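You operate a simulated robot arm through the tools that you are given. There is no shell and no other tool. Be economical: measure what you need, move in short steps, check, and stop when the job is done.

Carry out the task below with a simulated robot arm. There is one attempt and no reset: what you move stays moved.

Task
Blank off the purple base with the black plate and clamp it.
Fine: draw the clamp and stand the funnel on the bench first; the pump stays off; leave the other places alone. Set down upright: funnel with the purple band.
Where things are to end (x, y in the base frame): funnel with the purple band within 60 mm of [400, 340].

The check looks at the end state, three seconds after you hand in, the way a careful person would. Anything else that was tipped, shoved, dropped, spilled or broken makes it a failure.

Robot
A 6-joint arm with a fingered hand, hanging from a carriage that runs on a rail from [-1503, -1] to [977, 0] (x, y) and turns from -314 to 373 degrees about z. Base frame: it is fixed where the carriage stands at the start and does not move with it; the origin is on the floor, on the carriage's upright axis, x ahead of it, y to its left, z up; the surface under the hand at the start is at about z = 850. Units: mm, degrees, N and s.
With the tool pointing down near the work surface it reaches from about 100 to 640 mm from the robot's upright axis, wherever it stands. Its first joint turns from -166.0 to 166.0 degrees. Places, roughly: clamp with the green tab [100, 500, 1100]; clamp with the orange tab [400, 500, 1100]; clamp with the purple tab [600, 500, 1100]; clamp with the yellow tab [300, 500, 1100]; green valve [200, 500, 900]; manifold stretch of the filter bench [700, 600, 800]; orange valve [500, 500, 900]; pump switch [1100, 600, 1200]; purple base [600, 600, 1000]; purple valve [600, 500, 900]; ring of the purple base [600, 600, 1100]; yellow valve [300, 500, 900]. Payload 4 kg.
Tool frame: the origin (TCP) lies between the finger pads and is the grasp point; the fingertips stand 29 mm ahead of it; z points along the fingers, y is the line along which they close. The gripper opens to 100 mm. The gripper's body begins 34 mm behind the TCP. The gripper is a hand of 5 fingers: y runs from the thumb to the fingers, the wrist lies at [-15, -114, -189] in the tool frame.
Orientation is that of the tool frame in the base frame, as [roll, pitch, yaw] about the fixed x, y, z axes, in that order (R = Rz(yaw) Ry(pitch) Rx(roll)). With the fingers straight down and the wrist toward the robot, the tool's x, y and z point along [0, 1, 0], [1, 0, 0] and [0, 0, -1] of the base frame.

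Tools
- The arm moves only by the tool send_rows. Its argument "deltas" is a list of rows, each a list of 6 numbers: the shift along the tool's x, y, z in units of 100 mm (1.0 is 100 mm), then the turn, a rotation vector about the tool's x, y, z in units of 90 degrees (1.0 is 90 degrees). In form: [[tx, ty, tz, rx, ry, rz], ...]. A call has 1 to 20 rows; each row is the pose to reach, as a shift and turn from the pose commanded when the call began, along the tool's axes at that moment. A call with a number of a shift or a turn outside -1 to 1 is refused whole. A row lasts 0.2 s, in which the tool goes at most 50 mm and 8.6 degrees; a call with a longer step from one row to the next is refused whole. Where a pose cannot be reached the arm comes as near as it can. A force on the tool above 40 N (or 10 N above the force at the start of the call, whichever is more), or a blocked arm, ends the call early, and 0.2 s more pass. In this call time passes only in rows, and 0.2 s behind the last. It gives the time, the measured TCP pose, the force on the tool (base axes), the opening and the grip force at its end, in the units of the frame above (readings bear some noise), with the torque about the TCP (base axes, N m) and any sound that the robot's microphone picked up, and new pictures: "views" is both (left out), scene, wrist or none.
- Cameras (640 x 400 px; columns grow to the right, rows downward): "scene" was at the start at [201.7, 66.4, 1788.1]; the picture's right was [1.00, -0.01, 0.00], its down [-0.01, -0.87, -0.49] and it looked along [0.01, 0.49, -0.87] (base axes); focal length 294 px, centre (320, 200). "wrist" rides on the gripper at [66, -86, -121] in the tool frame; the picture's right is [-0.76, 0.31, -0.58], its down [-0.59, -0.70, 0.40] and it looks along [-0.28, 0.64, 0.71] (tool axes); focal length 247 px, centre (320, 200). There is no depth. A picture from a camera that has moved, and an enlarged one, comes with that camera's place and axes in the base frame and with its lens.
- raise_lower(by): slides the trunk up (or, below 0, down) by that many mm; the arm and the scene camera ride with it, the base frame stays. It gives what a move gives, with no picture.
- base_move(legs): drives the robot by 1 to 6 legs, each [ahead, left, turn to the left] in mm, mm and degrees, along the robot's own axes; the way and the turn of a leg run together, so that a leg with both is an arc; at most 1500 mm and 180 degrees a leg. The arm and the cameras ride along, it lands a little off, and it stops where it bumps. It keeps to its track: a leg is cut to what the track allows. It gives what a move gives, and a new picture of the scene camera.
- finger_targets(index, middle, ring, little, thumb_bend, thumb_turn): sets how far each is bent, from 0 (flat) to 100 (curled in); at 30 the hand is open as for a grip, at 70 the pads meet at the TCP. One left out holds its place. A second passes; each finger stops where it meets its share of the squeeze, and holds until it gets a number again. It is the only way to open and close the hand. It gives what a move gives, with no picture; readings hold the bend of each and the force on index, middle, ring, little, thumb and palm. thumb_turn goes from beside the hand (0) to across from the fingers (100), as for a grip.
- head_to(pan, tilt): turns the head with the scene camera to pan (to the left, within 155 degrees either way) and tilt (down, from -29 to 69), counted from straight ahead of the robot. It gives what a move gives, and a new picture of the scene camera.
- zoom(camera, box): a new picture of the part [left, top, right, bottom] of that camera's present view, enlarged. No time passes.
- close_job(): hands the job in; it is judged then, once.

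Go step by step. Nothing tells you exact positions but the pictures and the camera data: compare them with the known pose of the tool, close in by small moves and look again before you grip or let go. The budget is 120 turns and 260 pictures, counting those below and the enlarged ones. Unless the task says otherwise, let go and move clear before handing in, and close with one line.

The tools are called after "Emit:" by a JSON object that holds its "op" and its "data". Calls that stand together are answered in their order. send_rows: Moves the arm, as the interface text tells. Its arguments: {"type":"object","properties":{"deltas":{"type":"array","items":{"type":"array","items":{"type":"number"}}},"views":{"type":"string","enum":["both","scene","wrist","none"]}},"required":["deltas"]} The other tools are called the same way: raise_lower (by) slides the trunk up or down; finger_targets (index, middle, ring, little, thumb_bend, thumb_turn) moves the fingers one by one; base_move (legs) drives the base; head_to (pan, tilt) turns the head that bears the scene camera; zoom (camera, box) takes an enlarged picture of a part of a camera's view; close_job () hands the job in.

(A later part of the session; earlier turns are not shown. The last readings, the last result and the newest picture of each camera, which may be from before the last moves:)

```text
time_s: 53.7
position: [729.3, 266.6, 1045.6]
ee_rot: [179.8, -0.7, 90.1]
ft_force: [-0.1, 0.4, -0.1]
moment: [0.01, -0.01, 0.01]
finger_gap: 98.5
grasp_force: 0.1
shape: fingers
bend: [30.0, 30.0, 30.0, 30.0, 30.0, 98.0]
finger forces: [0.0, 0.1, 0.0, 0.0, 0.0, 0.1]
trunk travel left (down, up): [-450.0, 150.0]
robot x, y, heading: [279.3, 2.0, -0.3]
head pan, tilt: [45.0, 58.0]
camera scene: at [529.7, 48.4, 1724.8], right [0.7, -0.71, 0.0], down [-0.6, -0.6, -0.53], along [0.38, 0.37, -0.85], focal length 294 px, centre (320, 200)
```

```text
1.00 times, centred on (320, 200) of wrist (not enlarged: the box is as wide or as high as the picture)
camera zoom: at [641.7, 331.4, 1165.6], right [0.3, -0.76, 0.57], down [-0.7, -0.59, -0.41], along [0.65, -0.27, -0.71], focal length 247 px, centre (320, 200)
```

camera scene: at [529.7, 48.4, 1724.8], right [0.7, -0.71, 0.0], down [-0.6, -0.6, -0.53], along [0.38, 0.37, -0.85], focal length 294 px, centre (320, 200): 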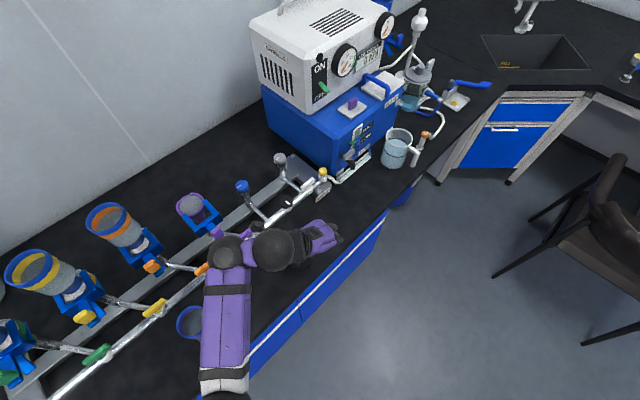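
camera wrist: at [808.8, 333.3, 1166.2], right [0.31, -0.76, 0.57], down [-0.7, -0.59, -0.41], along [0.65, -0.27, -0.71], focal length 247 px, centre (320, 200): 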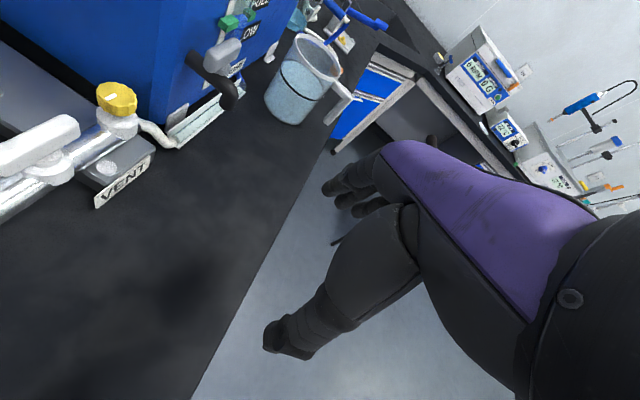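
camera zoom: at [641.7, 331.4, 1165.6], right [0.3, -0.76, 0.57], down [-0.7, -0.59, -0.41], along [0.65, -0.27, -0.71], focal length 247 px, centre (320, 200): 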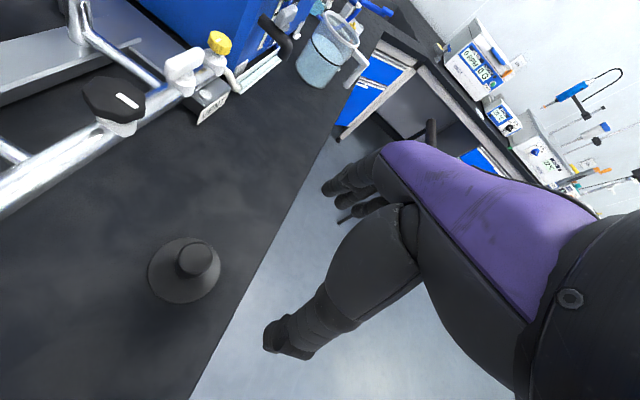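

Wrist view places the plate at (721, 326), knob top z≈900. I move over it and down to just above.

Emit:
{"op": "send_rows", "data": {"deltas": [[0.2, -0.03, 0.2, 0, 0, 0], [0.4, -0.06, 0.4, 0, 0, 0], [0.59, -0.08, 0.65, 0, 0, 0], [0.59, -0.08, 0.9, 0, 0, 0]], "views": "both"}}

```text
time_s: 54.7
position: [722.6, 328.7, 956.6]
ee_rot: [179.7, -0.8, 90.1]
ft_force: [0.3, 0.2, 0.1]
moment: [-0.02, -0.05, 0.0]
finger_gap: 98.6
grasp_force: 0.2
shape: fingers
bend: [30.0, 30.0, 30.0, 30.0, 30.0, 98.0]
finger forces: [0.1, 0.0, 0.0, 0.0, 0.0, 0.1]
trunk travel left (down, up): [-450.0, 150.0]
robot x, y, heading: [277.3, 0.8, -0.2]
head pan, tilt: [45.0, 58.0]
camera scene: at [529.7, 48.5, 1724.8], right [0.7, -0.71, 0.0], down [-0.6, -0.6, -0.53], along [0.38, 0.37, -0.85], focal length 294 px, centre (320, 200)
camera wrist: at [635.0, 392.5, 1076.5], right [0.3, -0.76, 0.57], down [-0.7, -0.58, -0.41], along [0.65, -0.27, -0.71], focal length 247 px, centre (320, 200)
```

scene: 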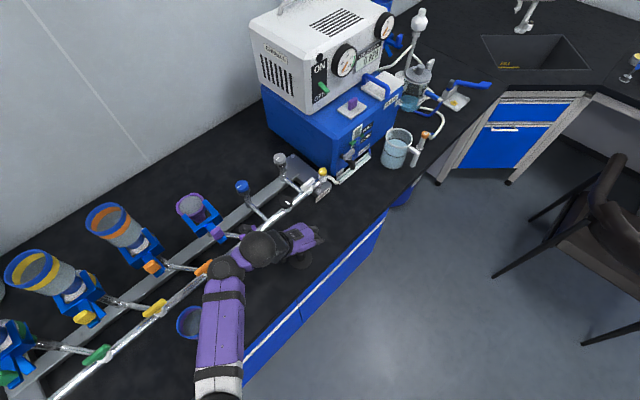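
wrist: 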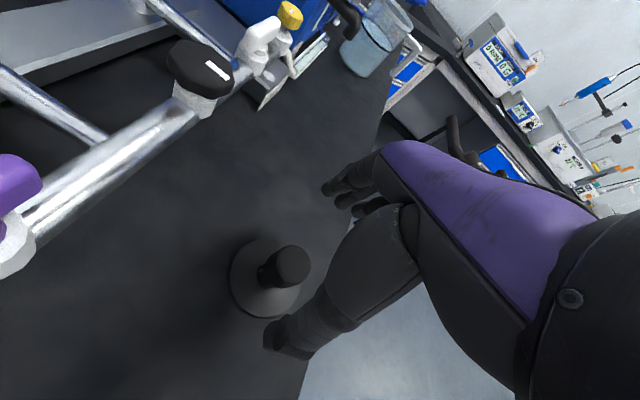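

Knob axis ≈ (721, 325). I descend around the knob.

Emit:
{"op": "send_rows", "data": {"deltas": [[-0.03, -0.015, 0.2, 0, 0, 0], [-0.03, -0.015, 0.4, 0, 0, 0], [-0.03, -0.015, 0.55, 0, 0, 0], [-0.03, -0.015, 0.64, 0, 0, 0]], "views": "wrist"}}

```text
time_s: 55.7
position: [720.6, 326.4, 892.3]
ee_rot: [179.6, -0.7, 90.1]
ft_force: [0.4, 0.9, 0.2]
moment: [0.01, -0.01, -0.02]
finger_gap: 98.4
grasp_force: 0.1
shape: fingers
bend: [30.0, 30.0, 30.0, 30.0, 30.0, 98.0]
finger forces: [0.0, 0.1, 0.0, 0.0, 0.0, 0.0]
trunk travel left (down, up): [-450.0, 150.0]
robot x, y, heading: [278.4, -0.6, -0.1]
head pan, tilt: [45.0, 58.0]
camera wrist: at [632.5, 390.1, 1013.4], right [0.3, -0.76, 0.57], down [-0.7, -0.59, -0.41], along [0.65, -0.27, -0.71], focal length 247 px, centre (320, 200)
```

wrist: 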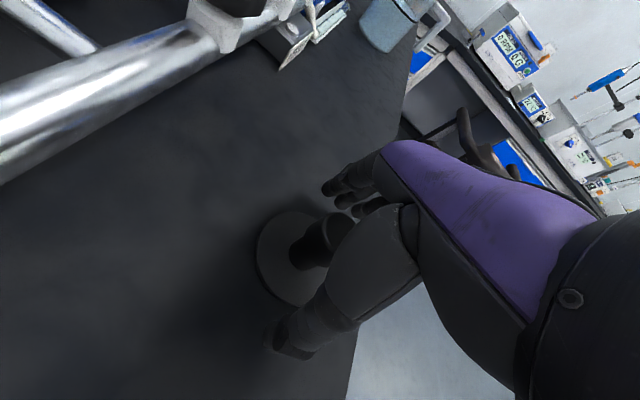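

Knob is between the pads. Closing.

Emit:
{"op": "finger_targets", "data": {"index": 68, "middle": 68, "ring": 68, "little": 45, "thumb_bend": 68}}

Emit:
{"op": "zoom", "data": {"camera": "wrist", "box": [200, 120, 460, 380]}}

```text
time_s: 56.7
position: [720.6, 326.1, 892.7]
ee_rot: [179.7, -0.7, 90.1]
ft_force: [0.3, -0.3, 0.3]
moment: [-0.02, 0.02, 0.04]
finger_gap: 22.4
grasp_force: 7.2
shape: fingers
bend: [63.0, 64.0, 68.0, 45.0, 63.0, 97.0]
finger forces: [4.0, 3.1, 0.0, 0.0, 6.1, 0.0]
trunk travel left (down, up): [-450.0, 150.0]
robot x, y, heading: [278.6, 2.0, -0.2]
head pan, tilt: [45.0, 58.0]
```

```text
1.54 times, centred on (330, 250) of wrist
camera zoom: at [632.6, 390.1, 1013.7], right [0.3, -0.76, 0.57], down [-0.7, -0.59, -0.41], along [0.65, -0.27, -0.71], focal length 380 px, centre (305, 123)
```

zoom: 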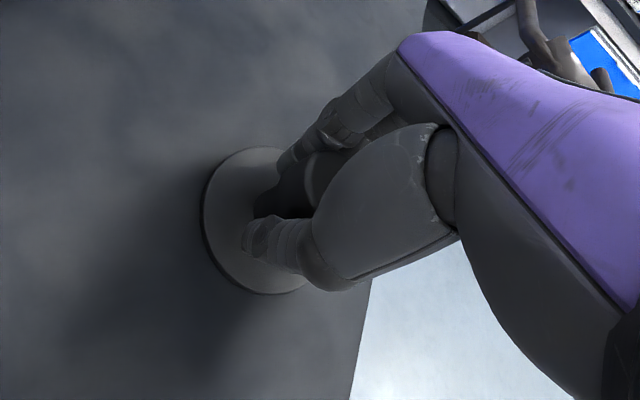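

I squeeze a little tighter and lift 20 mm to test.

Emit:
{"op": "finger_targets", "data": {"index": 85, "middle": 85, "ring": 72, "thumb_bend": 85}}

Emit:
{"op": "send_rows", "data": {"deltas": [[0, 0, -0.1, 0, 0, 0], [0, 0, -0.2, 0, 0, 0], [0, 0, -0.3, 0, 0, 0], [0, 0, -0.4, 0, 0, 0]], "views": "both"}}

```text
time_s: 57.7
position: [719.3, 325.1, 893.0]
ee_rot: [179.7, -0.7, 90.0]
ft_force: [-0.5, -0.7, -0.2]
moment: [-0.01, 0.01, -0.01]
finger_gap: 20.5
grasp_force: 19.3
shape: fingers
bend: [59.0, 65.0, 72.0, 45.0, 60.0, 93.0]
finger forces: [10.1, 9.5, 0.0, 0.0, 19.2, 0.0]
trunk travel left (down, up): [-450.0, 150.0]
robot x, y, heading: [282.2, 2.2, -0.1]
head pan, tilt: [45.0, 58.0]
```

```text
time_s: 58.7
position: [718.9, 324.5, 932.4]
ee_rot: [179.7, -0.7, 90.1]
ft_force: [-0.4, 0.5, -0.7]
moment: [-0.03, -0.01, 0.0]
finger_gap: 20.1
grasp_force: 19.3
shape: fingers
bend: [59.0, 65.0, 72.0, 45.0, 60.0, 93.0]
finger forces: [10.1, 9.4, 0.0, 0.0, 19.2, 0.0]
trunk travel left (down, up): [-450.0, 150.0]
robot x, y, heading: [279.7, -0.0, -0.3]
head pan, tilt: [45.0, 58.0]
camera scene: at [529.7, 48.3, 1724.8], right [0.7, -0.71, 0.0], down [-0.6, -0.6, -0.53], along [0.38, 0.37, -0.85], focal length 294 px, centre (320, 200)
camera wrist: at [632.2, 388.4, 1052.7], right [0.3, -0.76, 0.57], down [-0.7, -0.59, -0.41], along [0.65, -0.27, -0.71], focal length 247 px, centre (320, 200)
```

scene: 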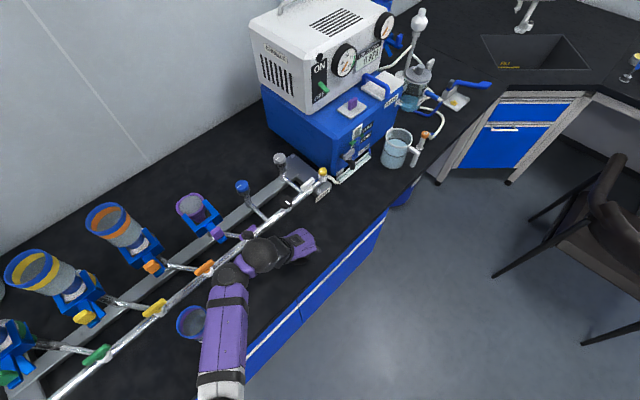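
wrist: 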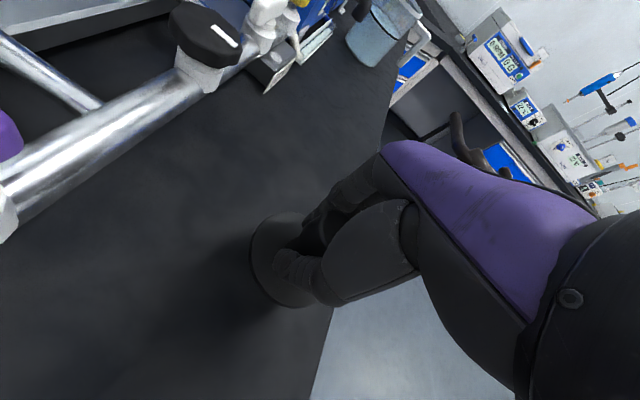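

The plate is lifted. I raise the trunk fully, then shift the carriage 120 mm to get good reach for the base.

Emit:
{"op": "raise_lower", "data": {"by": 150}}

Emit:
{"op": "base_move", "data": {"legs": [[120, 0, 0]]}}

Emit:
{"op": "send_rows", "data": {"deltas": [[0, -0.4, -0.05, 0, 0, 0], [0, -0.8, -0.1, 0, 0, 0], [0, -1.0, -0.2, 0, 0, 0], [0.1, -1.0, -0.3, 0, 0, 0], [0.3, -1.0, -0.4, 0, 0, 0]], "views": "both"}}

```text
time_s: 60.4
position: [719.1, 323.7, 1082.3]
ee_rot: [179.6, -0.8, 90.2]
ft_force: [-0.1, 0.7, -1.4]
moment: [0.04, -0.01, -0.01]
finger_gap: 20.3
grasp_force: 19.7
shape: fingers
bend: [59.0, 65.0, 72.0, 45.0, 60.0, 93.0]
finger forces: [10.1, 9.4, 0.1, 0.0, 19.2, 0.1]
trunk travel left (down, up): [-600.0, 0.0]
robot x, y, heading: [279.7, 6.4, -0.1]
head pan, tilt: [45.0, 58.0]
```

```text
time_s: 61.7
position: [838.9, 323.3, 1082.8]
ee_rot: [179.6, -0.7, 90.1]
ft_force: [-0.1, -0.2, -1.1]
moment: [0.02, 0.03, 0.0]
finger_gap: 20.5
grasp_force: 19.3
shape: fingers
bend: [59.0, 65.0, 72.0, 45.0, 60.0, 93.0]
finger forces: [10.1, 9.5, 0.1, 0.1, 19.2, 0.0]
trunk travel left (down, up): [-600.0, 0.0]
robot x, y, heading: [400.4, 0.3, -0.1]
head pan, tilt: [45.0, 58.0]
camera scene: at [649.2, 48.6, 1874.8], right [0.7, -0.71, 0.0], down [-0.6, -0.6, -0.53], along [0.38, 0.37, -0.85], focal length 294 px, centre (320, 200)
```

scene: 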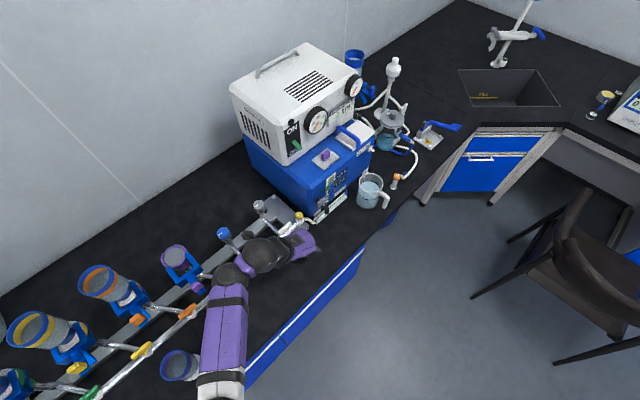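

```text
time_s: 62.9
position: [739.6, 352.7, 1120.6]
ee_rot: [179.7, -0.5, 90.2]
ft_force: [-0.1, -0.8, -0.8]
moment: [-0.01, 0.0, 0.0]
finger_gap: 20.1
grasp_force: 19.8
shape: fingers
bend: [59.0, 65.0, 72.0, 45.0, 60.0, 93.0]
finger forces: [10.2, 9.4, 0.0, 0.1, 19.2, 0.0]
trunk travel left (down, up): [-600.0, 0.0]
robot x, y, heading: [401.5, 2.3, -0.1]
head pan, tilt: [45.0, 58.0]
camera scene: at [649.3, 48.4, 1874.7], right [0.7, -0.71, 0.0], down [-0.6, -0.6, -0.53], along [0.38, 0.37, -0.85], focal length 294 px, centre (320, 200)
camera wrist: at [651.1, 417.3, 1241.9], right [0.31, -0.76, 0.57], down [-0.7, -0.59, -0.41], along [0.65, -0.27, -0.71], focal length 247 px, centre (320, 200)
```

scene: 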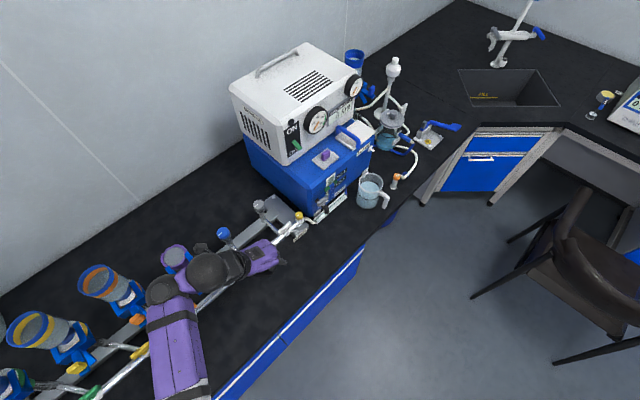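
wrist: 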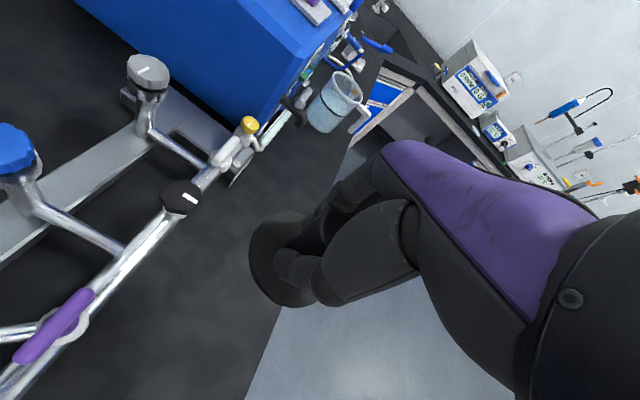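

Height 1120 is reachable. I move forward (+y) at x≈690, passing beside the clamp.

Emit:
{"op": "send_rows", "data": {"deltas": [[0.2, -0.2, -0.05, 0, 0, 0], [0.45, -0.4, -0.1, 0, 0, 0], [0.7, -0.5, -0.1, 0, 0, 0], [1.0, -0.5, -0.1, 0, 0, 0]], "views": "none"}}

Emit:
{"op": "send_rows", "data": {"deltas": [[0.3, 0, 0, 0, 0, 0], [0.6, 0, 0, 0, 0, 0], [0.9, 0, 0, 0, 0, 0]], "views": "wrist"}}

Emit:
{"op": "head_to", "data": {"pan": 90, "tilt": 58}}

```text
time_s: 63.9
position: [687.0, 454.4, 1131.3]
ee_rot: [179.7, -0.7, 90.1]
ft_force: [-0.1, -1.2, -0.7]
moment: [0.0, 0.02, -0.03]
finger_gap: 20.3
grasp_force: 19.8
shape: fingers
bend: [59.0, 65.0, 72.0, 45.0, 60.0, 93.0]
finger forces: [10.3, 9.6, 0.0, 0.0, 19.2, 0.0]
out of reach, approached as far as the arm can: row 2, 3
trunk travel left (down, up): [-600.0, 0.0]
robot x, y, heading: [401.0, 1.2, -0.1]
head pan, tilt: [45.0, 58.0]
```

```text
time_s: 64.7
position: [690.2, 544.5, 1133.2]
ee_rot: [179.7, -0.6, 90.1]
ft_force: [0.7, -0.6, -2.0]
moment: [0.05, 0.01, 0.04]
finger_gap: 19.9
grasp_force: 19.8
shape: fingers
bend: [59.0, 65.0, 72.0, 45.0, 60.0, 93.0]
finger forces: [10.3, 9.7, 0.0, 0.0, 19.3, 0.0]
trunk travel left (down, up): [-600.0, 0.0]
robot x, y, heading: [399.1, -2.3, -0.1]
head pan, tilt: [45.0, 58.0]
camera wrist: at [601.4, 608.1, 1252.8], right [0.3, -0.76, 0.57], down [-0.7, -0.59, -0.41], along [0.65, -0.27, -0.71], focal length 247 px, centre (320, 200)
```

wrist: 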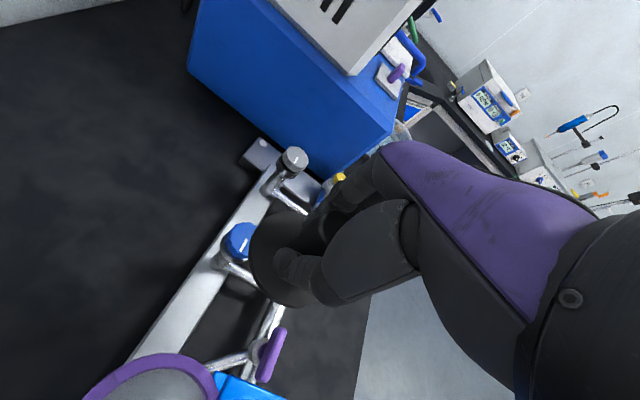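

```text
time_s: 65.8
position: [689.8, 544.2, 1132.3]
ee_rot: [179.6, -0.7, 90.2]
ft_force: [-1.0, -0.5, -0.3]
moment: [0.0, 0.0, 0.05]
finger_gap: 20.0
grasp_force: 19.1
shape: fingers
bend: [59.0, 65.0, 72.0, 45.0, 60.0, 93.0]
finger forces: [10.3, 9.7, 0.0, 0.0, 19.4, 0.0]
trunk travel left (down, up): [-600.0, 0.0]
robot x, y, heading: [401.6, -1.3, -0.3]
head pan, tilt: [90.0, 58.0]
camera scene: at [600.7, 68.9, 1874.8], right [1.0, 0.0, 0.0], down [0.0, -0.85, -0.53], along [0.0, 0.53, -0.85], focal length 294 px, centre (320, 200)
```

scene: 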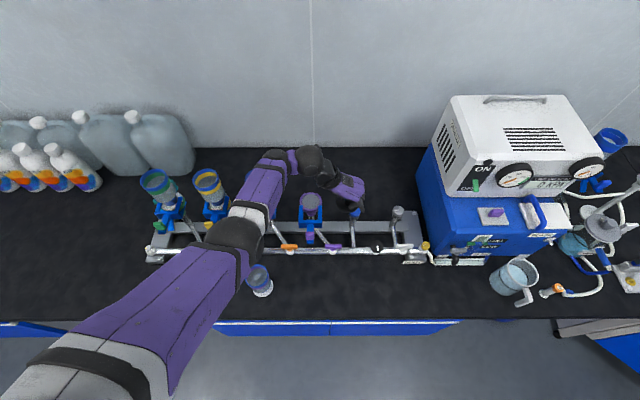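

Now a zoom on the purple base for its exact centre.

Emit:
{"op": "zoom", "data": {"camera": "scene", "box": [270, 160, 370, 260]}}

Emit:
{"op": "zoom", "data": {"camera": "wrist", "box": [60, 180, 380, 400]}}

```text
4.00 times, centred on (320, 210) of scene
camera zoom: at [600.7, 68.9, 1874.8], right [1.0, 0.0, 0.0], down [0.0, -0.85, -0.53], along [0.0, 0.53, -0.85], focal length 1175 px, centre (320, 160)
```

zoom: 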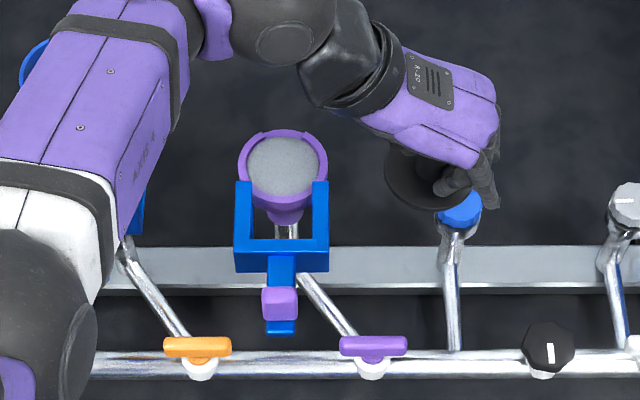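

```text
1.82 times, centred on (220, 290) of wrist
camera zoom: at [601.5, 607.9, 1253.1], right [0.31, -0.76, 0.57], down [-0.7, -0.59, -0.41], along [0.65, -0.27, -0.71], focal length 449 px, centre (502, 36)
```

zoom: 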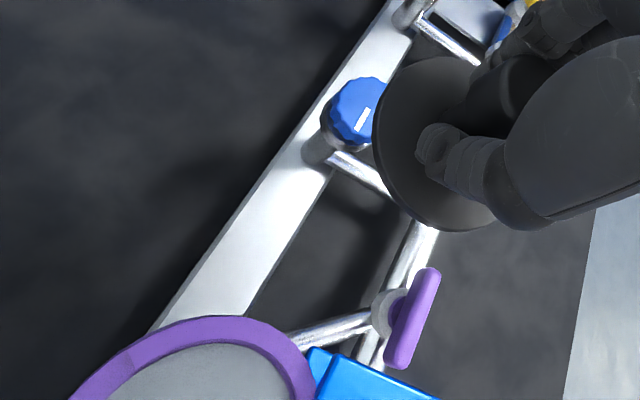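

Emit:
{"op": "zoom", "data": {"camera": "scene", "box": [292, 186, 332, 220]}}

```text
11.76 times, centred on (312, 203) of scene
camera zoom: at [600.7, 68.9, 1874.8], right [1.0, 0.0, 0.0], down [0.0, -0.85, -0.53], along [0.0, 0.53, -0.85], focal length 3455 px, centre (414, 165)
```

zoom: 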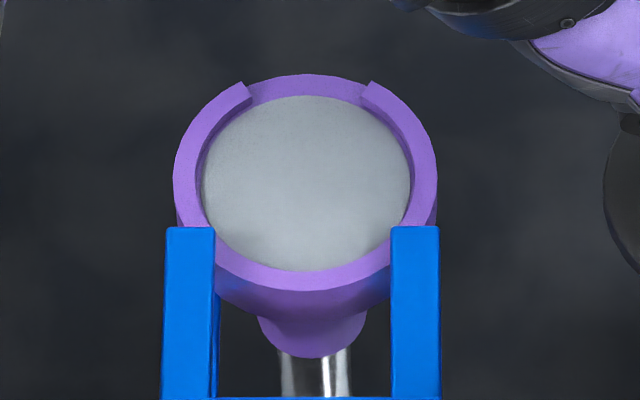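

The base has two locating lips and its centre is at about (571, 570). The plate hangs about 3 mm toward −x and 4 mm toward +y from the TCP, so I aim the TCP at (574, 566), staying high.

Emit:
{"op": "send_rows", "data": {"deltas": [[0.11, -0.2, 0, 0, 0, 0], [0.22, -0.4, 0, 0, 0, 0], [0.22, -0.7, 0, 0, 0, 0], [0.22, -0.98, 0, 0, 0, 0]], "views": "none"}}

Emit:
{"op": "send_rows", "data": {"deltas": [[0, -0.09, 0, 0, 0, 0], [0, -0.18, 0, 0, 0, 0]], "views": "both"}}

Emit:
{"op": "zoom", "data": {"camera": "scene", "box": [270, 160, 370, 260]}}

```text
time_s: 66.8
position: [590.3, 564.7, 1132.6]
ee_rot: [179.7, -0.7, 90.1]
ft_force: [0.9, -0.3, -1.8]
moment: [0.02, 0.0, 0.02]
finger_gap: 19.9
grasp_force: 20.1
shape: fingers
bend: [59.0, 65.0, 72.0, 45.0, 60.0, 93.0]
finger forces: [10.3, 9.8, 0.1, 0.0, 19.3, 0.0]
trunk travel left (down, up): [-600.0, 0.0]
robot x, y, heading: [398.4, 2.5, -0.3]
head pan, tilt: [90.0, 58.0]
```

```text
time_s: 67.4
position: [571.0, 565.1, 1132.9]
ee_rot: [179.8, -0.6, 90.2]
ft_force: [-0.6, -0.6, -0.4]
moment: [-0.03, -0.02, 0.03]
finger_gap: 20.0
grasp_force: 20.0
shape: fingers
bend: [59.0, 65.0, 72.0, 45.0, 60.0, 93.0]
finger forces: [10.3, 9.8, 0.0, 0.0, 19.4, 0.0]
trunk travel left (down, up): [-600.0, 0.0]
robot x, y, heading: [398.9, 3.6, -0.3]
head pan, tilt: [90.0, 58.0]
camera scene: at [600.6, 68.9, 1874.8], right [1.0, 0.0, 0.0], down [0.0, -0.85, -0.53], along [0.0, 0.53, -0.85], focal length 294 px, centre (320, 200)
camera wrist: at [484.1, 629.1, 1253.4], right [0.31, -0.76, 0.57], down [-0.7, -0.59, -0.41], along [0.65, -0.27, -0.71], focal length 247 px, centre (320, 200)
```

scene: 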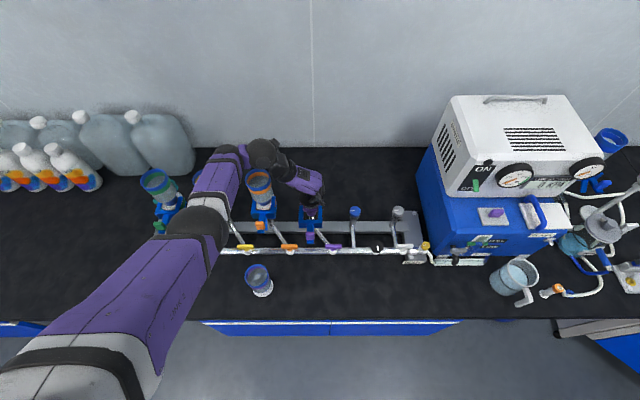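
wrist: 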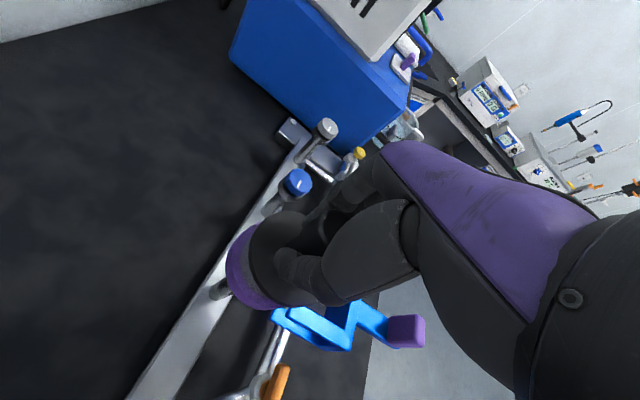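

```text
4.00 times, centred on (320, 210) of scene
camera zoom: at [600.6, 68.9, 1874.8], right [1.0, 0.0, 0.0], down [0.0, -0.85, -0.53], along [0.0, 0.53, -0.85], focal length 1175 px, centre (320, 160)
```

zoom: 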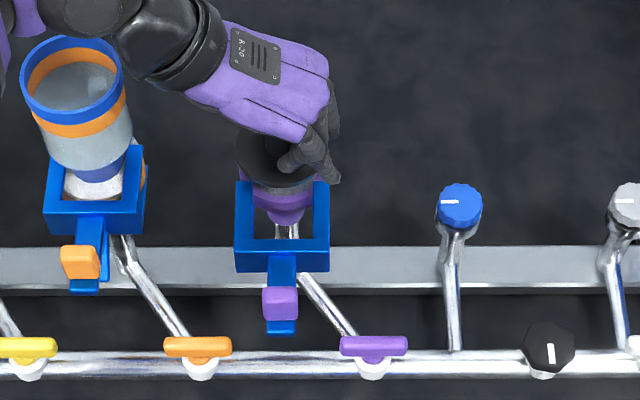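

Alignment looks good. I shift 2 mm in x and descend 20 mm.

Emit:
{"op": "send_rows", "data": {"deltas": [[0.01, 0.02, 0.05, 0, 0, 0], [0.01, 0.02, 0.1, 0, 0, 0], [0.01, 0.02, 0.15, 0, 0, 0], [0.01, 0.02, 0.2, 0, 0, 0]], "views": "wrist"}}

Emit:
{"op": "zoom", "data": {"camera": "scene", "box": [290, 180, 340, 230]}}

Emit:
{"op": "zoom", "data": {"camera": "wrist", "box": [200, 180, 360, 340]}}

```text
time_s: 68.4
position: [573.9, 566.8, 1115.5]
ee_rot: [179.5, -0.9, 90.1]
ft_force: [0.6, 2.2, 7.2]
moment: [-0.14, -0.17, 0.08]
finger_gap: 19.8
grasp_force: 21.8
shape: fingers
bend: [59.0, 65.0, 72.0, 45.0, 60.0, 92.0]
finger forces: [9.4, 13.1, 0.0, 0.0, 21.5, 0.1]
trunk travel left (down, up): [-600.0, 0.0]
robot x, y, heading: [398.0, -2.3, -0.1]
head pan, tilt: [90.0, 58.0]
camera wrist: at [486.7, 631.4, 1235.6], right [0.3, -0.77, 0.57], down [-0.7, -0.58, -0.41], along [0.65, -0.27, -0.71], focal length 247 px, centre (320, 200)
```

wrist: 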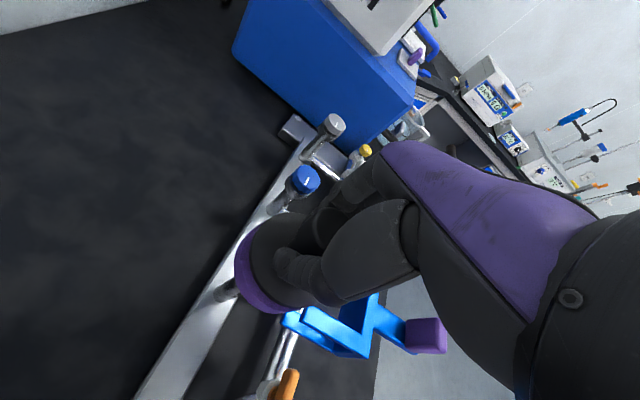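

```text
8.00 times, centred on (315, 205) of scene
camera zoom: at [600.7, 69.2, 1875.1], right [1.0, 0.0, 0.0], down [0.0, -0.85, -0.53], along [0.0, 0.53, -0.85], focal length 2350 px, centre (360, 160)
```

zoom: 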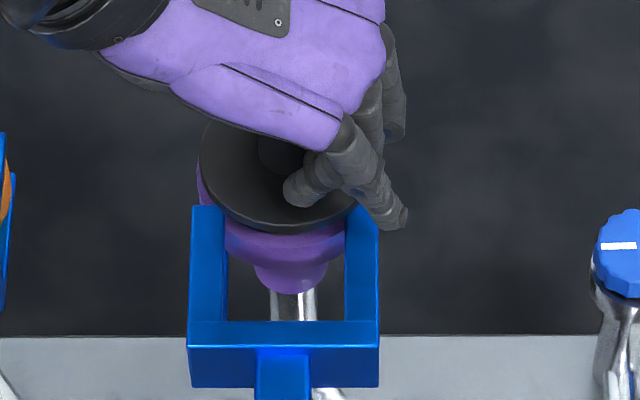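

```text
2.50 times, centred on (280, 260) of wrist
camera zoom: at [486.7, 631.4, 1235.6], right [0.3, -0.77, 0.57], down [-0.7, -0.58, -0.41], along [0.65, -0.27, -0.71], focal length 617 px, centre (420, 50)
```

zoom: 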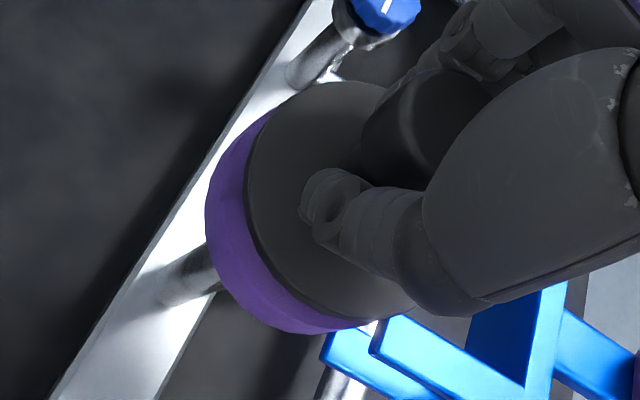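

Contact came early, at TCP z 1115: the force's location, about (598, 547), matches the right clamp arm's tip at y≈545, so the plate's front edge is overlapping the arm tips slightly. I lift 8 mm, shift 4 mm in +y and retry.

Emit:
{"op": "send_rows", "data": {"deltas": [[0, -0.01, -0.08, 0, 0, 0], [0.04, -0.015, -0.08, 0, 0, 0], [0.045, -0.015, -0.04, 0, 0, 0], [0.045, -0.015, 0.0, 0, 0, 0], [0.045, -0.015, 0.02, 0, 0, 0]], "views": "none"}}

Emit:
{"op": "zoom", "data": {"camera": "scene", "box": [290, 180, 340, 230]}}

```text
time_s: 69.6
position: [573.5, 571.4, 1112.5]
ee_rot: [179.7, -0.7, 90.2]
ft_force: [1.2, 0.5, 5.1]
moment: [-0.09, 0.07, 0.0]
finger_gap: 20.3
grasp_force: 22.6
shape: fingers
bend: [58.0, 65.0, 72.0, 45.0, 60.0, 92.0]
finger forces: [11.4, 12.9, 0.0, 0.1, 20.8, 0.0]
trunk travel left (down, up): [-600.0, 0.0]
robot x, y, heading: [400.1, -2.6, -0.1]
head pan, tilt: [90.0, 58.0]
```

```text
8.00 times, centred on (315, 205) of scene
camera zoom: at [600.7, 69.0, 1875.0], right [1.0, 0.0, 0.0], down [0.0, -0.85, -0.53], along [0.0, 0.53, -0.85], focal length 2350 px, centre (360, 160)
```

zoom: 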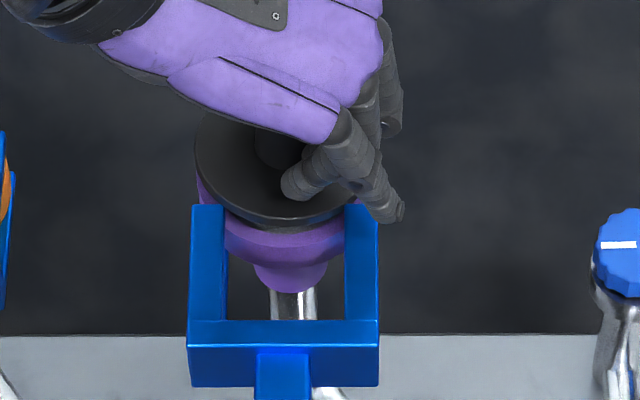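

Contact again at 1112.5, 3 mm lower. I look closely at the plate edge relative to the arm tips and the ring.

Emit:
{"op": "zoom", "data": {"camera": "scene", "box": [296, 192, 326, 212]}}

Emit:
{"op": "zoom", "data": {"camera": "wrist", "box": [210, 190, 340, 330]}}

```text
16.00 times, centred on (311, 202) of scene
camera zoom: at [600.7, 69.0, 1875.0], right [1.0, 0.0, 0.0], down [0.0, -0.85, -0.53], along [0.0, 0.53, -0.85], focal length 4699 px, centre (464, 168)
```

zoom: 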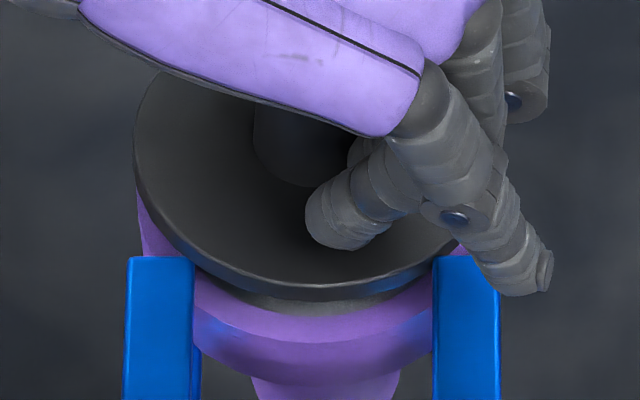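

```text
2.86 times, centred on (275, 260) of wrist
camera zoom: at [485.9, 636.0, 1232.4], right [0.3, -0.76, 0.57], down [-0.7, -0.58, -0.41], along [0.65, -0.27, -0.71], focal length 706 px, centre (449, 29)
```

zoom: 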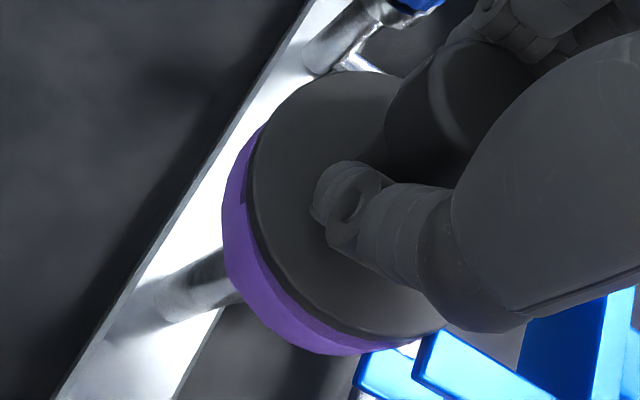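

The plate (Ø≈66) is resting on the ring top — this is the seat — but centred at about (567, 574). I lift 4 mm, shift +3.5 mm x, −4 mm y and set it down again.

Emit:
{"op": "send_rows", "data": {"deltas": [[0, 0, -0.05, 0, 0, 0], [-0.04, 0.035, -0.05, 0, 0, 0], [-0.04, 0.035, -0.02, 0, 0, 0], [-0.04, 0.035, 0.0, 0, 0, 0]], "views": "none"}}

Emit:
{"op": "zoom", "data": {"camera": "scene", "box": [296, 192, 326, 212]}}

Emit:
{"op": "zoom", "data": {"camera": "wrist", "box": [210, 190, 340, 330]}}

```text
time_s: 70.6
position: [577.0, 567.1, 1111.8]
ee_rot: [179.7, -0.7, 90.1]
ft_force: [-1.3, 1.6, -0.4]
moment: [0.01, 0.04, 0.03]
finger_gap: 20.2
grasp_force: 19.5
shape: fingers
bend: [58.0, 65.0, 72.0, 45.0, 60.0, 92.0]
finger forces: [10.1, 9.1, 0.0, 0.1, 20.3, 0.0]
trunk travel left (down, up): [-600.0, 0.0]
robot x, y, heading: [400.7, 3.6, -0.3]
head pan, tilt: [90.0, 58.0]
```

```text
16.00 times, centred on (311, 202) of scene
camera zoom: at [600.6, 69.0, 1874.8], right [1.0, 0.0, 0.0], down [0.0, -0.85, -0.53], along [0.0, 0.53, -0.85], focal length 4699 px, centre (464, 168)
```

zoom: 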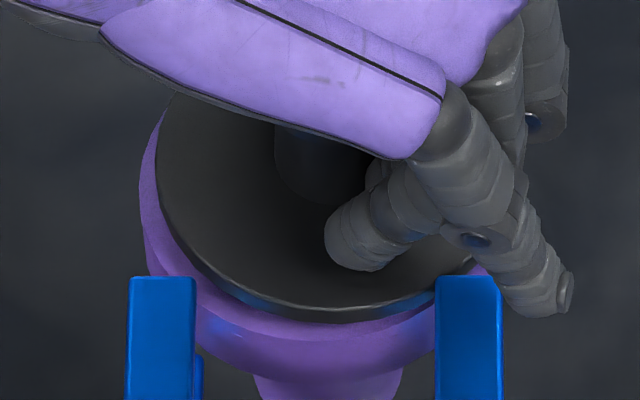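

```text
2.86 times, centred on (275, 260) of wrist
camera zoom: at [489.2, 631.4, 1231.6], right [0.31, -0.76, 0.57], down [-0.7, -0.59, -0.41], along [0.65, -0.27, -0.71], focal length 706 px, centre (449, 29)
```

zoom: 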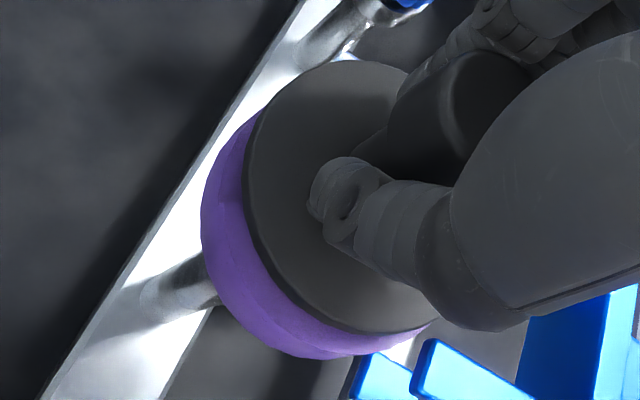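

Correcting: the plate is Ø≈72, now about 3 mm too far +x. I shift back 3 mm in x and lower in small steps until contact.

Emit:
{"op": "send_rows", "data": {"deltas": [[0, -0.03, 0, 0, 0, 0], [0, -0.03, 0.015, 0, 0, 0], [0, -0.03, 0.03, 0, 0, 0]], "views": "none"}}

Emit:
{"op": "zoom", "data": {"camera": "scene", "box": [292, 186, 332, 220]}}

```text
time_s: 71.4
position: [573.4, 567.7, 1108.3]
ee_rot: [179.7, -0.7, 90.1]
ft_force: [-0.3, 0.0, -0.8]
moment: [0.05, 0.0, 0.0]
finger_gap: 20.2
grasp_force: 20.1
shape: fingers
bend: [58.0, 65.0, 72.0, 45.0, 60.0, 92.0]
finger forces: [10.8, 9.7, 0.0, 0.0, 19.4, 0.0]
trunk travel left (down, up): [-600.0, 0.0]
robot x, y, heading: [400.6, 0.2, -0.3]
head pan, tilt: [90.0, 58.0]
```

```text
11.76 times, centred on (312, 203) of scene
camera zoom: at [600.6, 68.9, 1874.8], right [1.0, 0.0, 0.0], down [0.0, -0.85, -0.53], along [0.0, 0.53, -0.85], focal length 3455 px, centre (414, 165)
```

zoom: 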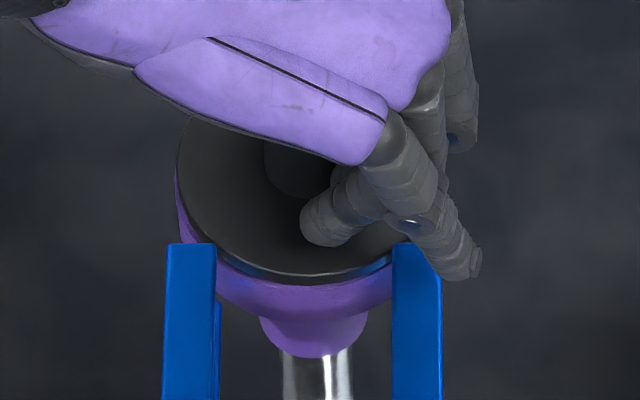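

Useful: the clamp arms moved out a further ~5 mm, nudged by the plate, and the plate is now free lower down. I continue downward.

Emit:
{"op": "send_rows", "data": {"deltas": [[0, -0.01, 0.02, 0, 0, 0], [0, -0.01, 0.04, 0, 0, 0]], "views": "none"}}

Emit:
{"op": "zoom", "data": {"camera": "scene", "box": [292, 186, 332, 220]}}

```text
time_s: 72.0
position: [574.0, 567.6, 1105.6]
ee_rot: [179.7, -0.8, 90.0]
ft_force: [-0.3, -3.9, 7.7]
moment: [-0.14, -0.12, 0.04]
finger_gap: 19.7
grasp_force: 21.7
shape: fingers
bend: [58.0, 65.0, 72.0, 45.0, 60.0, 92.0]
finger forces: [10.5, 12.9, 0.0, 0.0, 19.6, 0.0]
trunk travel left (down, up): [-600.0, 0.0]
robot x, y, heading: [398.6, -3.9, -0.2]
head pan, tilt: [90.0, 58.0]
```

```text
11.76 times, centred on (312, 203) of scene
camera zoom: at [600.7, 68.9, 1875.0], right [1.0, 0.0, 0.0], down [0.0, -0.85, -0.53], along [0.0, 0.53, -0.85], focal length 3455 px, centre (414, 165)
```

zoom: 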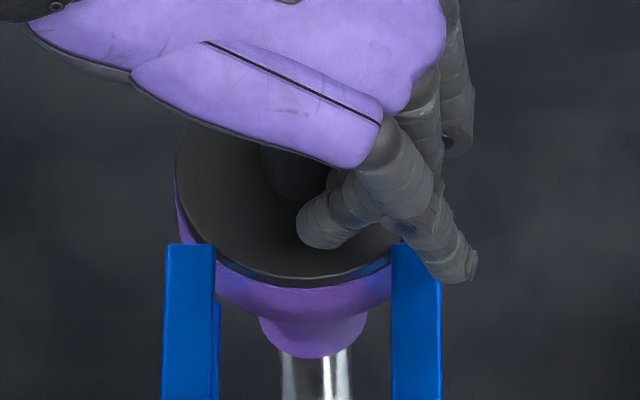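

Emit:
{"op": "zoom", "data": {"camera": "wrist", "box": [210, 190, 340, 330]}}

Emit:
{"op": "send_rows", "data": {"deltas": [[0, 0, 0.01, 0, 0, 0], [0, 0, 0.02, 0, 0, 0]], "views": "none"}}

```text
2.86 times, centred on (275, 260) of wrist
camera zoom: at [485.4, 631.7, 1226.0], right [0.3, -0.76, 0.57], down [-0.7, -0.58, -0.41], along [0.65, -0.27, -0.71], focal length 706 px, centre (449, 29)
```

zoom: 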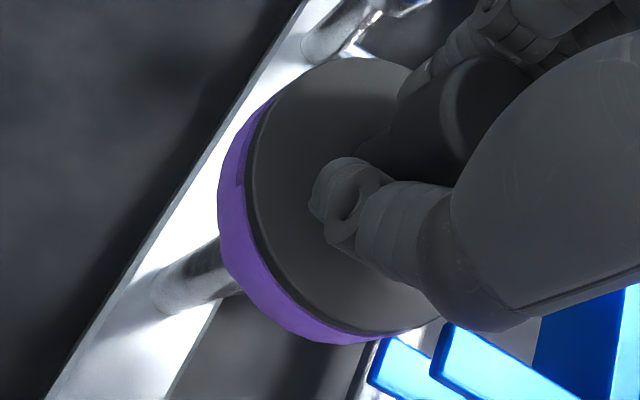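

```text
time_s: 72.6
position: [573.7, 567.6, 1104.2]
ee_rot: [179.6, -0.8, 90.1]
ft_force: [-1.9, -10.0, 23.0]
moment: [-0.13, -0.04, 0.03]
finger_gap: 19.2
grasp_force: 24.6
shape: fingers
bend: [58.0, 65.0, 72.0, 45.0, 60.0, 92.0]
finger forces: [10.8, 17.2, 0.0, 0.1, 21.0, 0.1]
trunk travel left (down, up): [-600.0, 0.0]
robot x, y, heading: [398.9, 0.9, -0.3]
head pan, tilt: [90.0, 58.0]
```

Firm contact, but with a −y side force, so the plate wants to go a couple of mm toward −y. I ease up, shift, and lower again.

Emit:
{"op": "send_rows", "data": {"deltas": [[0, 0, -0.04, 0, 0, 0], [-0.025, -0.01, -0.04, 0, 0, 0], [-0.025, -0.01, -0.02, 0, 0, 0], [-0.025, -0.01, 0.0, 0, 0, 0]], "views": "none"}}

Emit:
{"op": "zoom", "data": {"camera": "scene", "box": [292, 186, 332, 220]}}

Emit:
{"op": "zoom", "data": {"camera": "wrist", "box": [210, 190, 340, 330]}}

```text
time_s: 73.6
position: [571.1, 563.8, 1104.0]
ee_rot: [179.7, -0.8, 90.2]
ft_force: [-1.9, -4.8, 16.0]
moment: [-0.04, -0.02, 0.03]
finger_gap: 19.4
grasp_force: 23.2
shape: fingers
bend: [58.0, 65.0, 72.0, 45.0, 61.0, 92.0]
finger forces: [10.0, 14.9, 0.1, 0.0, 21.4, 0.0]
trunk travel left (down, up): [-600.0, 0.0]
robot x, y, heading: [397.9, 1.7, -0.4]
head pan, tilt: [90.0, 58.0]
```

```text
11.76 times, centred on (312, 203) of scene
camera zoom: at [600.6, 69.0, 1875.1], right [1.0, 0.0, 0.0], down [0.0, -0.85, -0.53], along [0.0, 0.53, -0.85], focal length 3455 px, centre (414, 165)
```

zoom: 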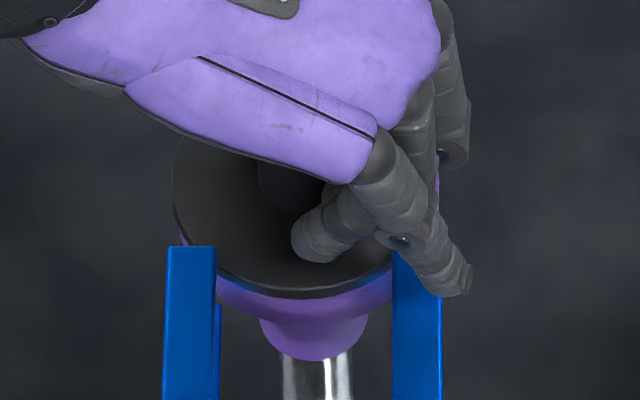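

```text
2.86 times, centred on (275, 260) of wrist
camera zoom: at [483.7, 629.2, 1224.4], right [0.3, -0.76, 0.57], down [-0.7, -0.58, -0.41], along [0.65, -0.27, -0.71], focal length 706 px, centre (449, 29)
```

zoom: 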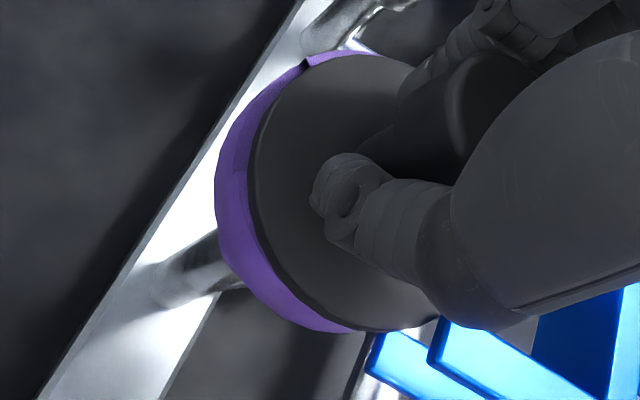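

From the picture geometry, the plate should sit about 5 mm further back (+y) to be concentric with the ring top. I adjust and set down again.

Emit:
{"op": "send_rows", "data": {"deltas": [[0, 0, -0.05, 0, 0, 0], [0.05, 0.005, -0.05, 0, 0, 0], [0.05, 0.005, -0.03, 0, 0, 0], [0.05, 0.005, -0.015, 0, 0, 0]], "views": "none"}}

Emit:
{"op": "zoom", "data": {"camera": "scene", "box": [292, 186, 332, 220]}}

Emit:
{"op": "zoom", "data": {"camera": "wrist", "box": [210, 190, 340, 330]}}

```text
time_s: 74.6
position: [571.7, 568.9, 1104.9]
ee_rot: [179.7, -0.7, 90.1]
ft_force: [-1.1, -1.4, 5.6]
moment: [-0.08, -0.08, 0.0]
finger_gap: 19.9
grasp_force: 22.1
shape: fingers
bend: [57.0, 65.0, 72.0, 45.0, 62.0, 91.0]
finger forces: [10.4, 13.0, 0.0, 0.1, 20.4, 0.1]
trunk travel left (down, up): [-600.0, 0.0]
robot x, y, heading: [400.7, 0.1, -0.3]
head pan, tilt: [90.0, 58.0]
```

```text
11.76 times, centred on (312, 203) of scene
camera zoom: at [600.7, 69.0, 1875.0], right [1.0, 0.0, 0.0], down [0.0, -0.85, -0.53], along [0.0, 0.53, -0.85], focal length 3455 px, centre (414, 165)
```

zoom: 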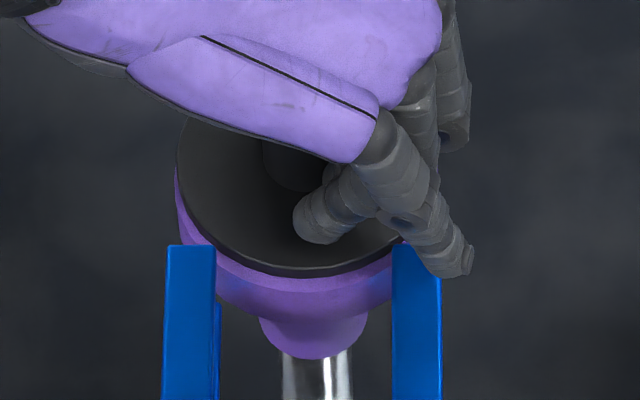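

```text
2.86 times, centred on (275, 260) of wrist
camera zoom: at [484.2, 634.3, 1224.9], right [0.3, -0.76, 0.57], down [-0.7, -0.58, -0.41], along [0.65, -0.27, -0.71], focal length 706 px, centre (449, 29)
```

zoom: 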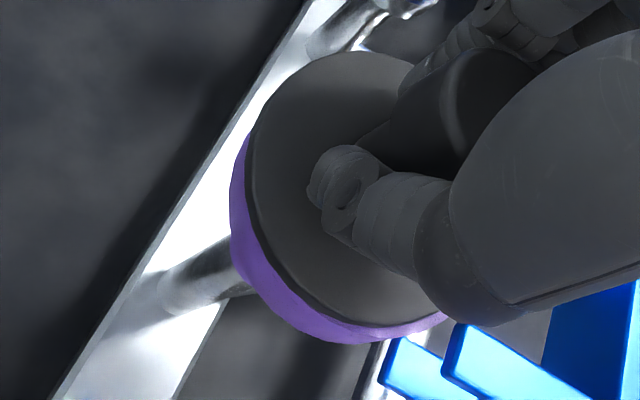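

Both views agree: go back 1.7 mm toward −y. Then it's concentric.

Emit:
{"op": "send_rows", "data": {"deltas": [[0, 0, -0.04, 0, 0, 0], [-0.018, -0.005, -0.04, 0, 0, 0], [-0.018, -0.005, -0.02, 0, 0, 0], [-0.018, -0.005, 0.0, 0, 0, 0]], "views": "none"}}

Emit:
{"op": "zoom", "data": {"camera": "scene", "box": [292, 186, 332, 220]}}

Emit:
{"op": "zoom", "data": {"camera": "wrist", "box": [210, 190, 340, 330]}}

```text
time_s: 75.6
position: [572.7, 567.7, 1103.8]
ee_rot: [179.6, -0.8, 90.0]
ft_force: [-2.4, -11.1, 15.4]
moment: [-0.19, -0.09, 0.0]
finger_gap: 19.4
grasp_force: 24.1
shape: fingers
bend: [57.0, 65.0, 72.0, 45.0, 62.0, 91.0]
finger forces: [10.7, 17.4, 0.1, 0.1, 20.7, 0.1]
trunk travel left (down, up): [-600.0, 0.0]
robot x, y, heading: [398.8, 2.1, -0.1]
head pan, tilt: [90.0, 58.0]
```

```text
11.76 times, centred on (312, 203) of scene
camera zoom: at [600.6, 68.7, 1875.1], right [1.0, 0.0, 0.0], down [0.0, -0.85, -0.53], along [0.0, 0.53, -0.85], focal length 3455 px, centre (414, 165)
```

zoom: 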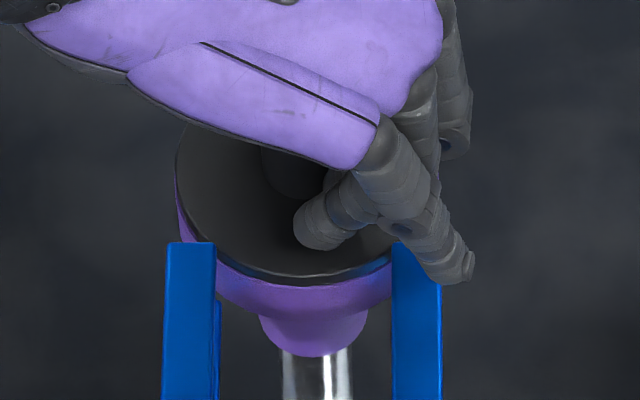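

```text
2.86 times, centred on (275, 260) of wrist
camera zoom: at [484.5, 631.7, 1225.0], right [0.3, -0.76, 0.57], down [-0.7, -0.58, -0.41], along [0.65, -0.27, -0.71], focal length 706 px, centre (449, 29)
```

zoom: 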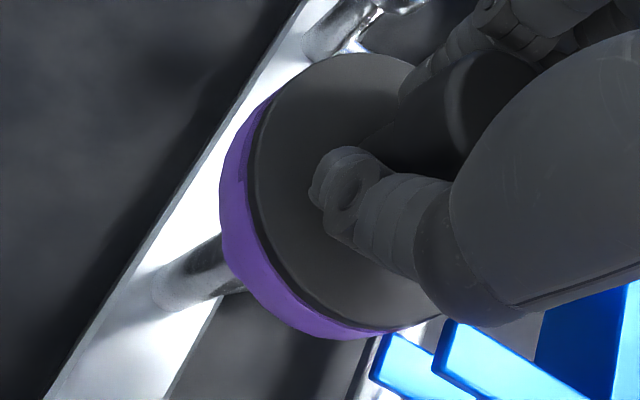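

Concentric now in both views; the side force fits a slightly back-low plate being levelled by the ring. I unload 1.5 mm and open the fingers slowly.

Emit:
{"op": "send_rows", "data": {"deltas": [[0, 0, -0.012, 0, 0, 0]], "views": "none"}}

Emit:
{"op": "finger_targets", "data": {"index": 55, "middle": 60, "ring": 60, "thumb_bend": 58}}

Emit:
{"op": "zoom", "data": {"camera": "scene", "box": [292, 186, 332, 220]}}

```text
time_s: 76.0
position: [571.3, 567.2, 1103.8]
ee_rot: [179.7, -0.7, 90.1]
ft_force: [0.8, -5.4, 5.4]
moment: [-0.14, -0.09, 0.01]
finger_gap: 19.2
grasp_force: 24.4
shape: fingers
bend: [57.0, 65.0, 72.0, 45.0, 62.0, 91.0]
finger forces: [11.6, 15.1, 0.1, 0.0, 20.4, 0.0]
trunk travel left (down, up): [-600.0, 0.0]
robot x, y, heading: [395.5, 4.2, -0.1]
head pan, tilt: [90.0, 58.0]
```

```text
time_s: 77.0
position: [571.0, 568.0, 1104.9]
ee_rot: [179.7, -0.7, 90.2]
ft_force: [-0.7, 0.2, -0.7]
moment: [0.0, -0.02, -0.01]
finger_gap: 34.6
grasp_force: 0.0
shape: fingers
bend: [55.0, 60.0, 60.0, 45.0, 57.0, 97.0]
finger forces: [0.1, 0.0, 0.0, 0.1, 0.0, 0.0]
trunk travel left (down, up): [-600.0, 0.0]
robot x, y, heading: [396.2, -1.5, -0.5]
head pan, tilt: [90.0, 58.0]
```

```text
11.76 times, centred on (312, 203) of scene
camera zoom: at [600.6, 68.9, 1874.8], right [1.0, 0.0, 0.0], down [0.0, -0.85, -0.53], along [0.0, 0.53, -0.85], focal length 3455 px, centre (414, 165)
```

zoom: 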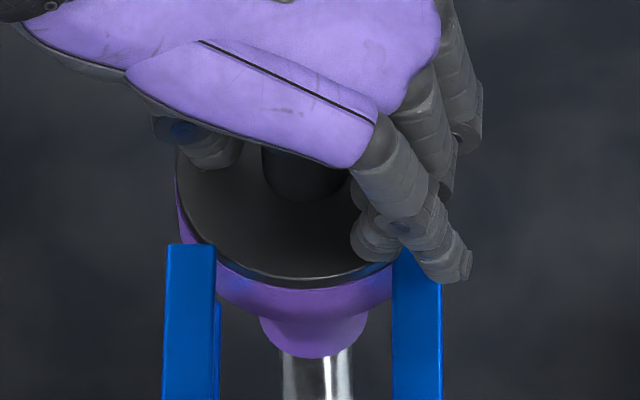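

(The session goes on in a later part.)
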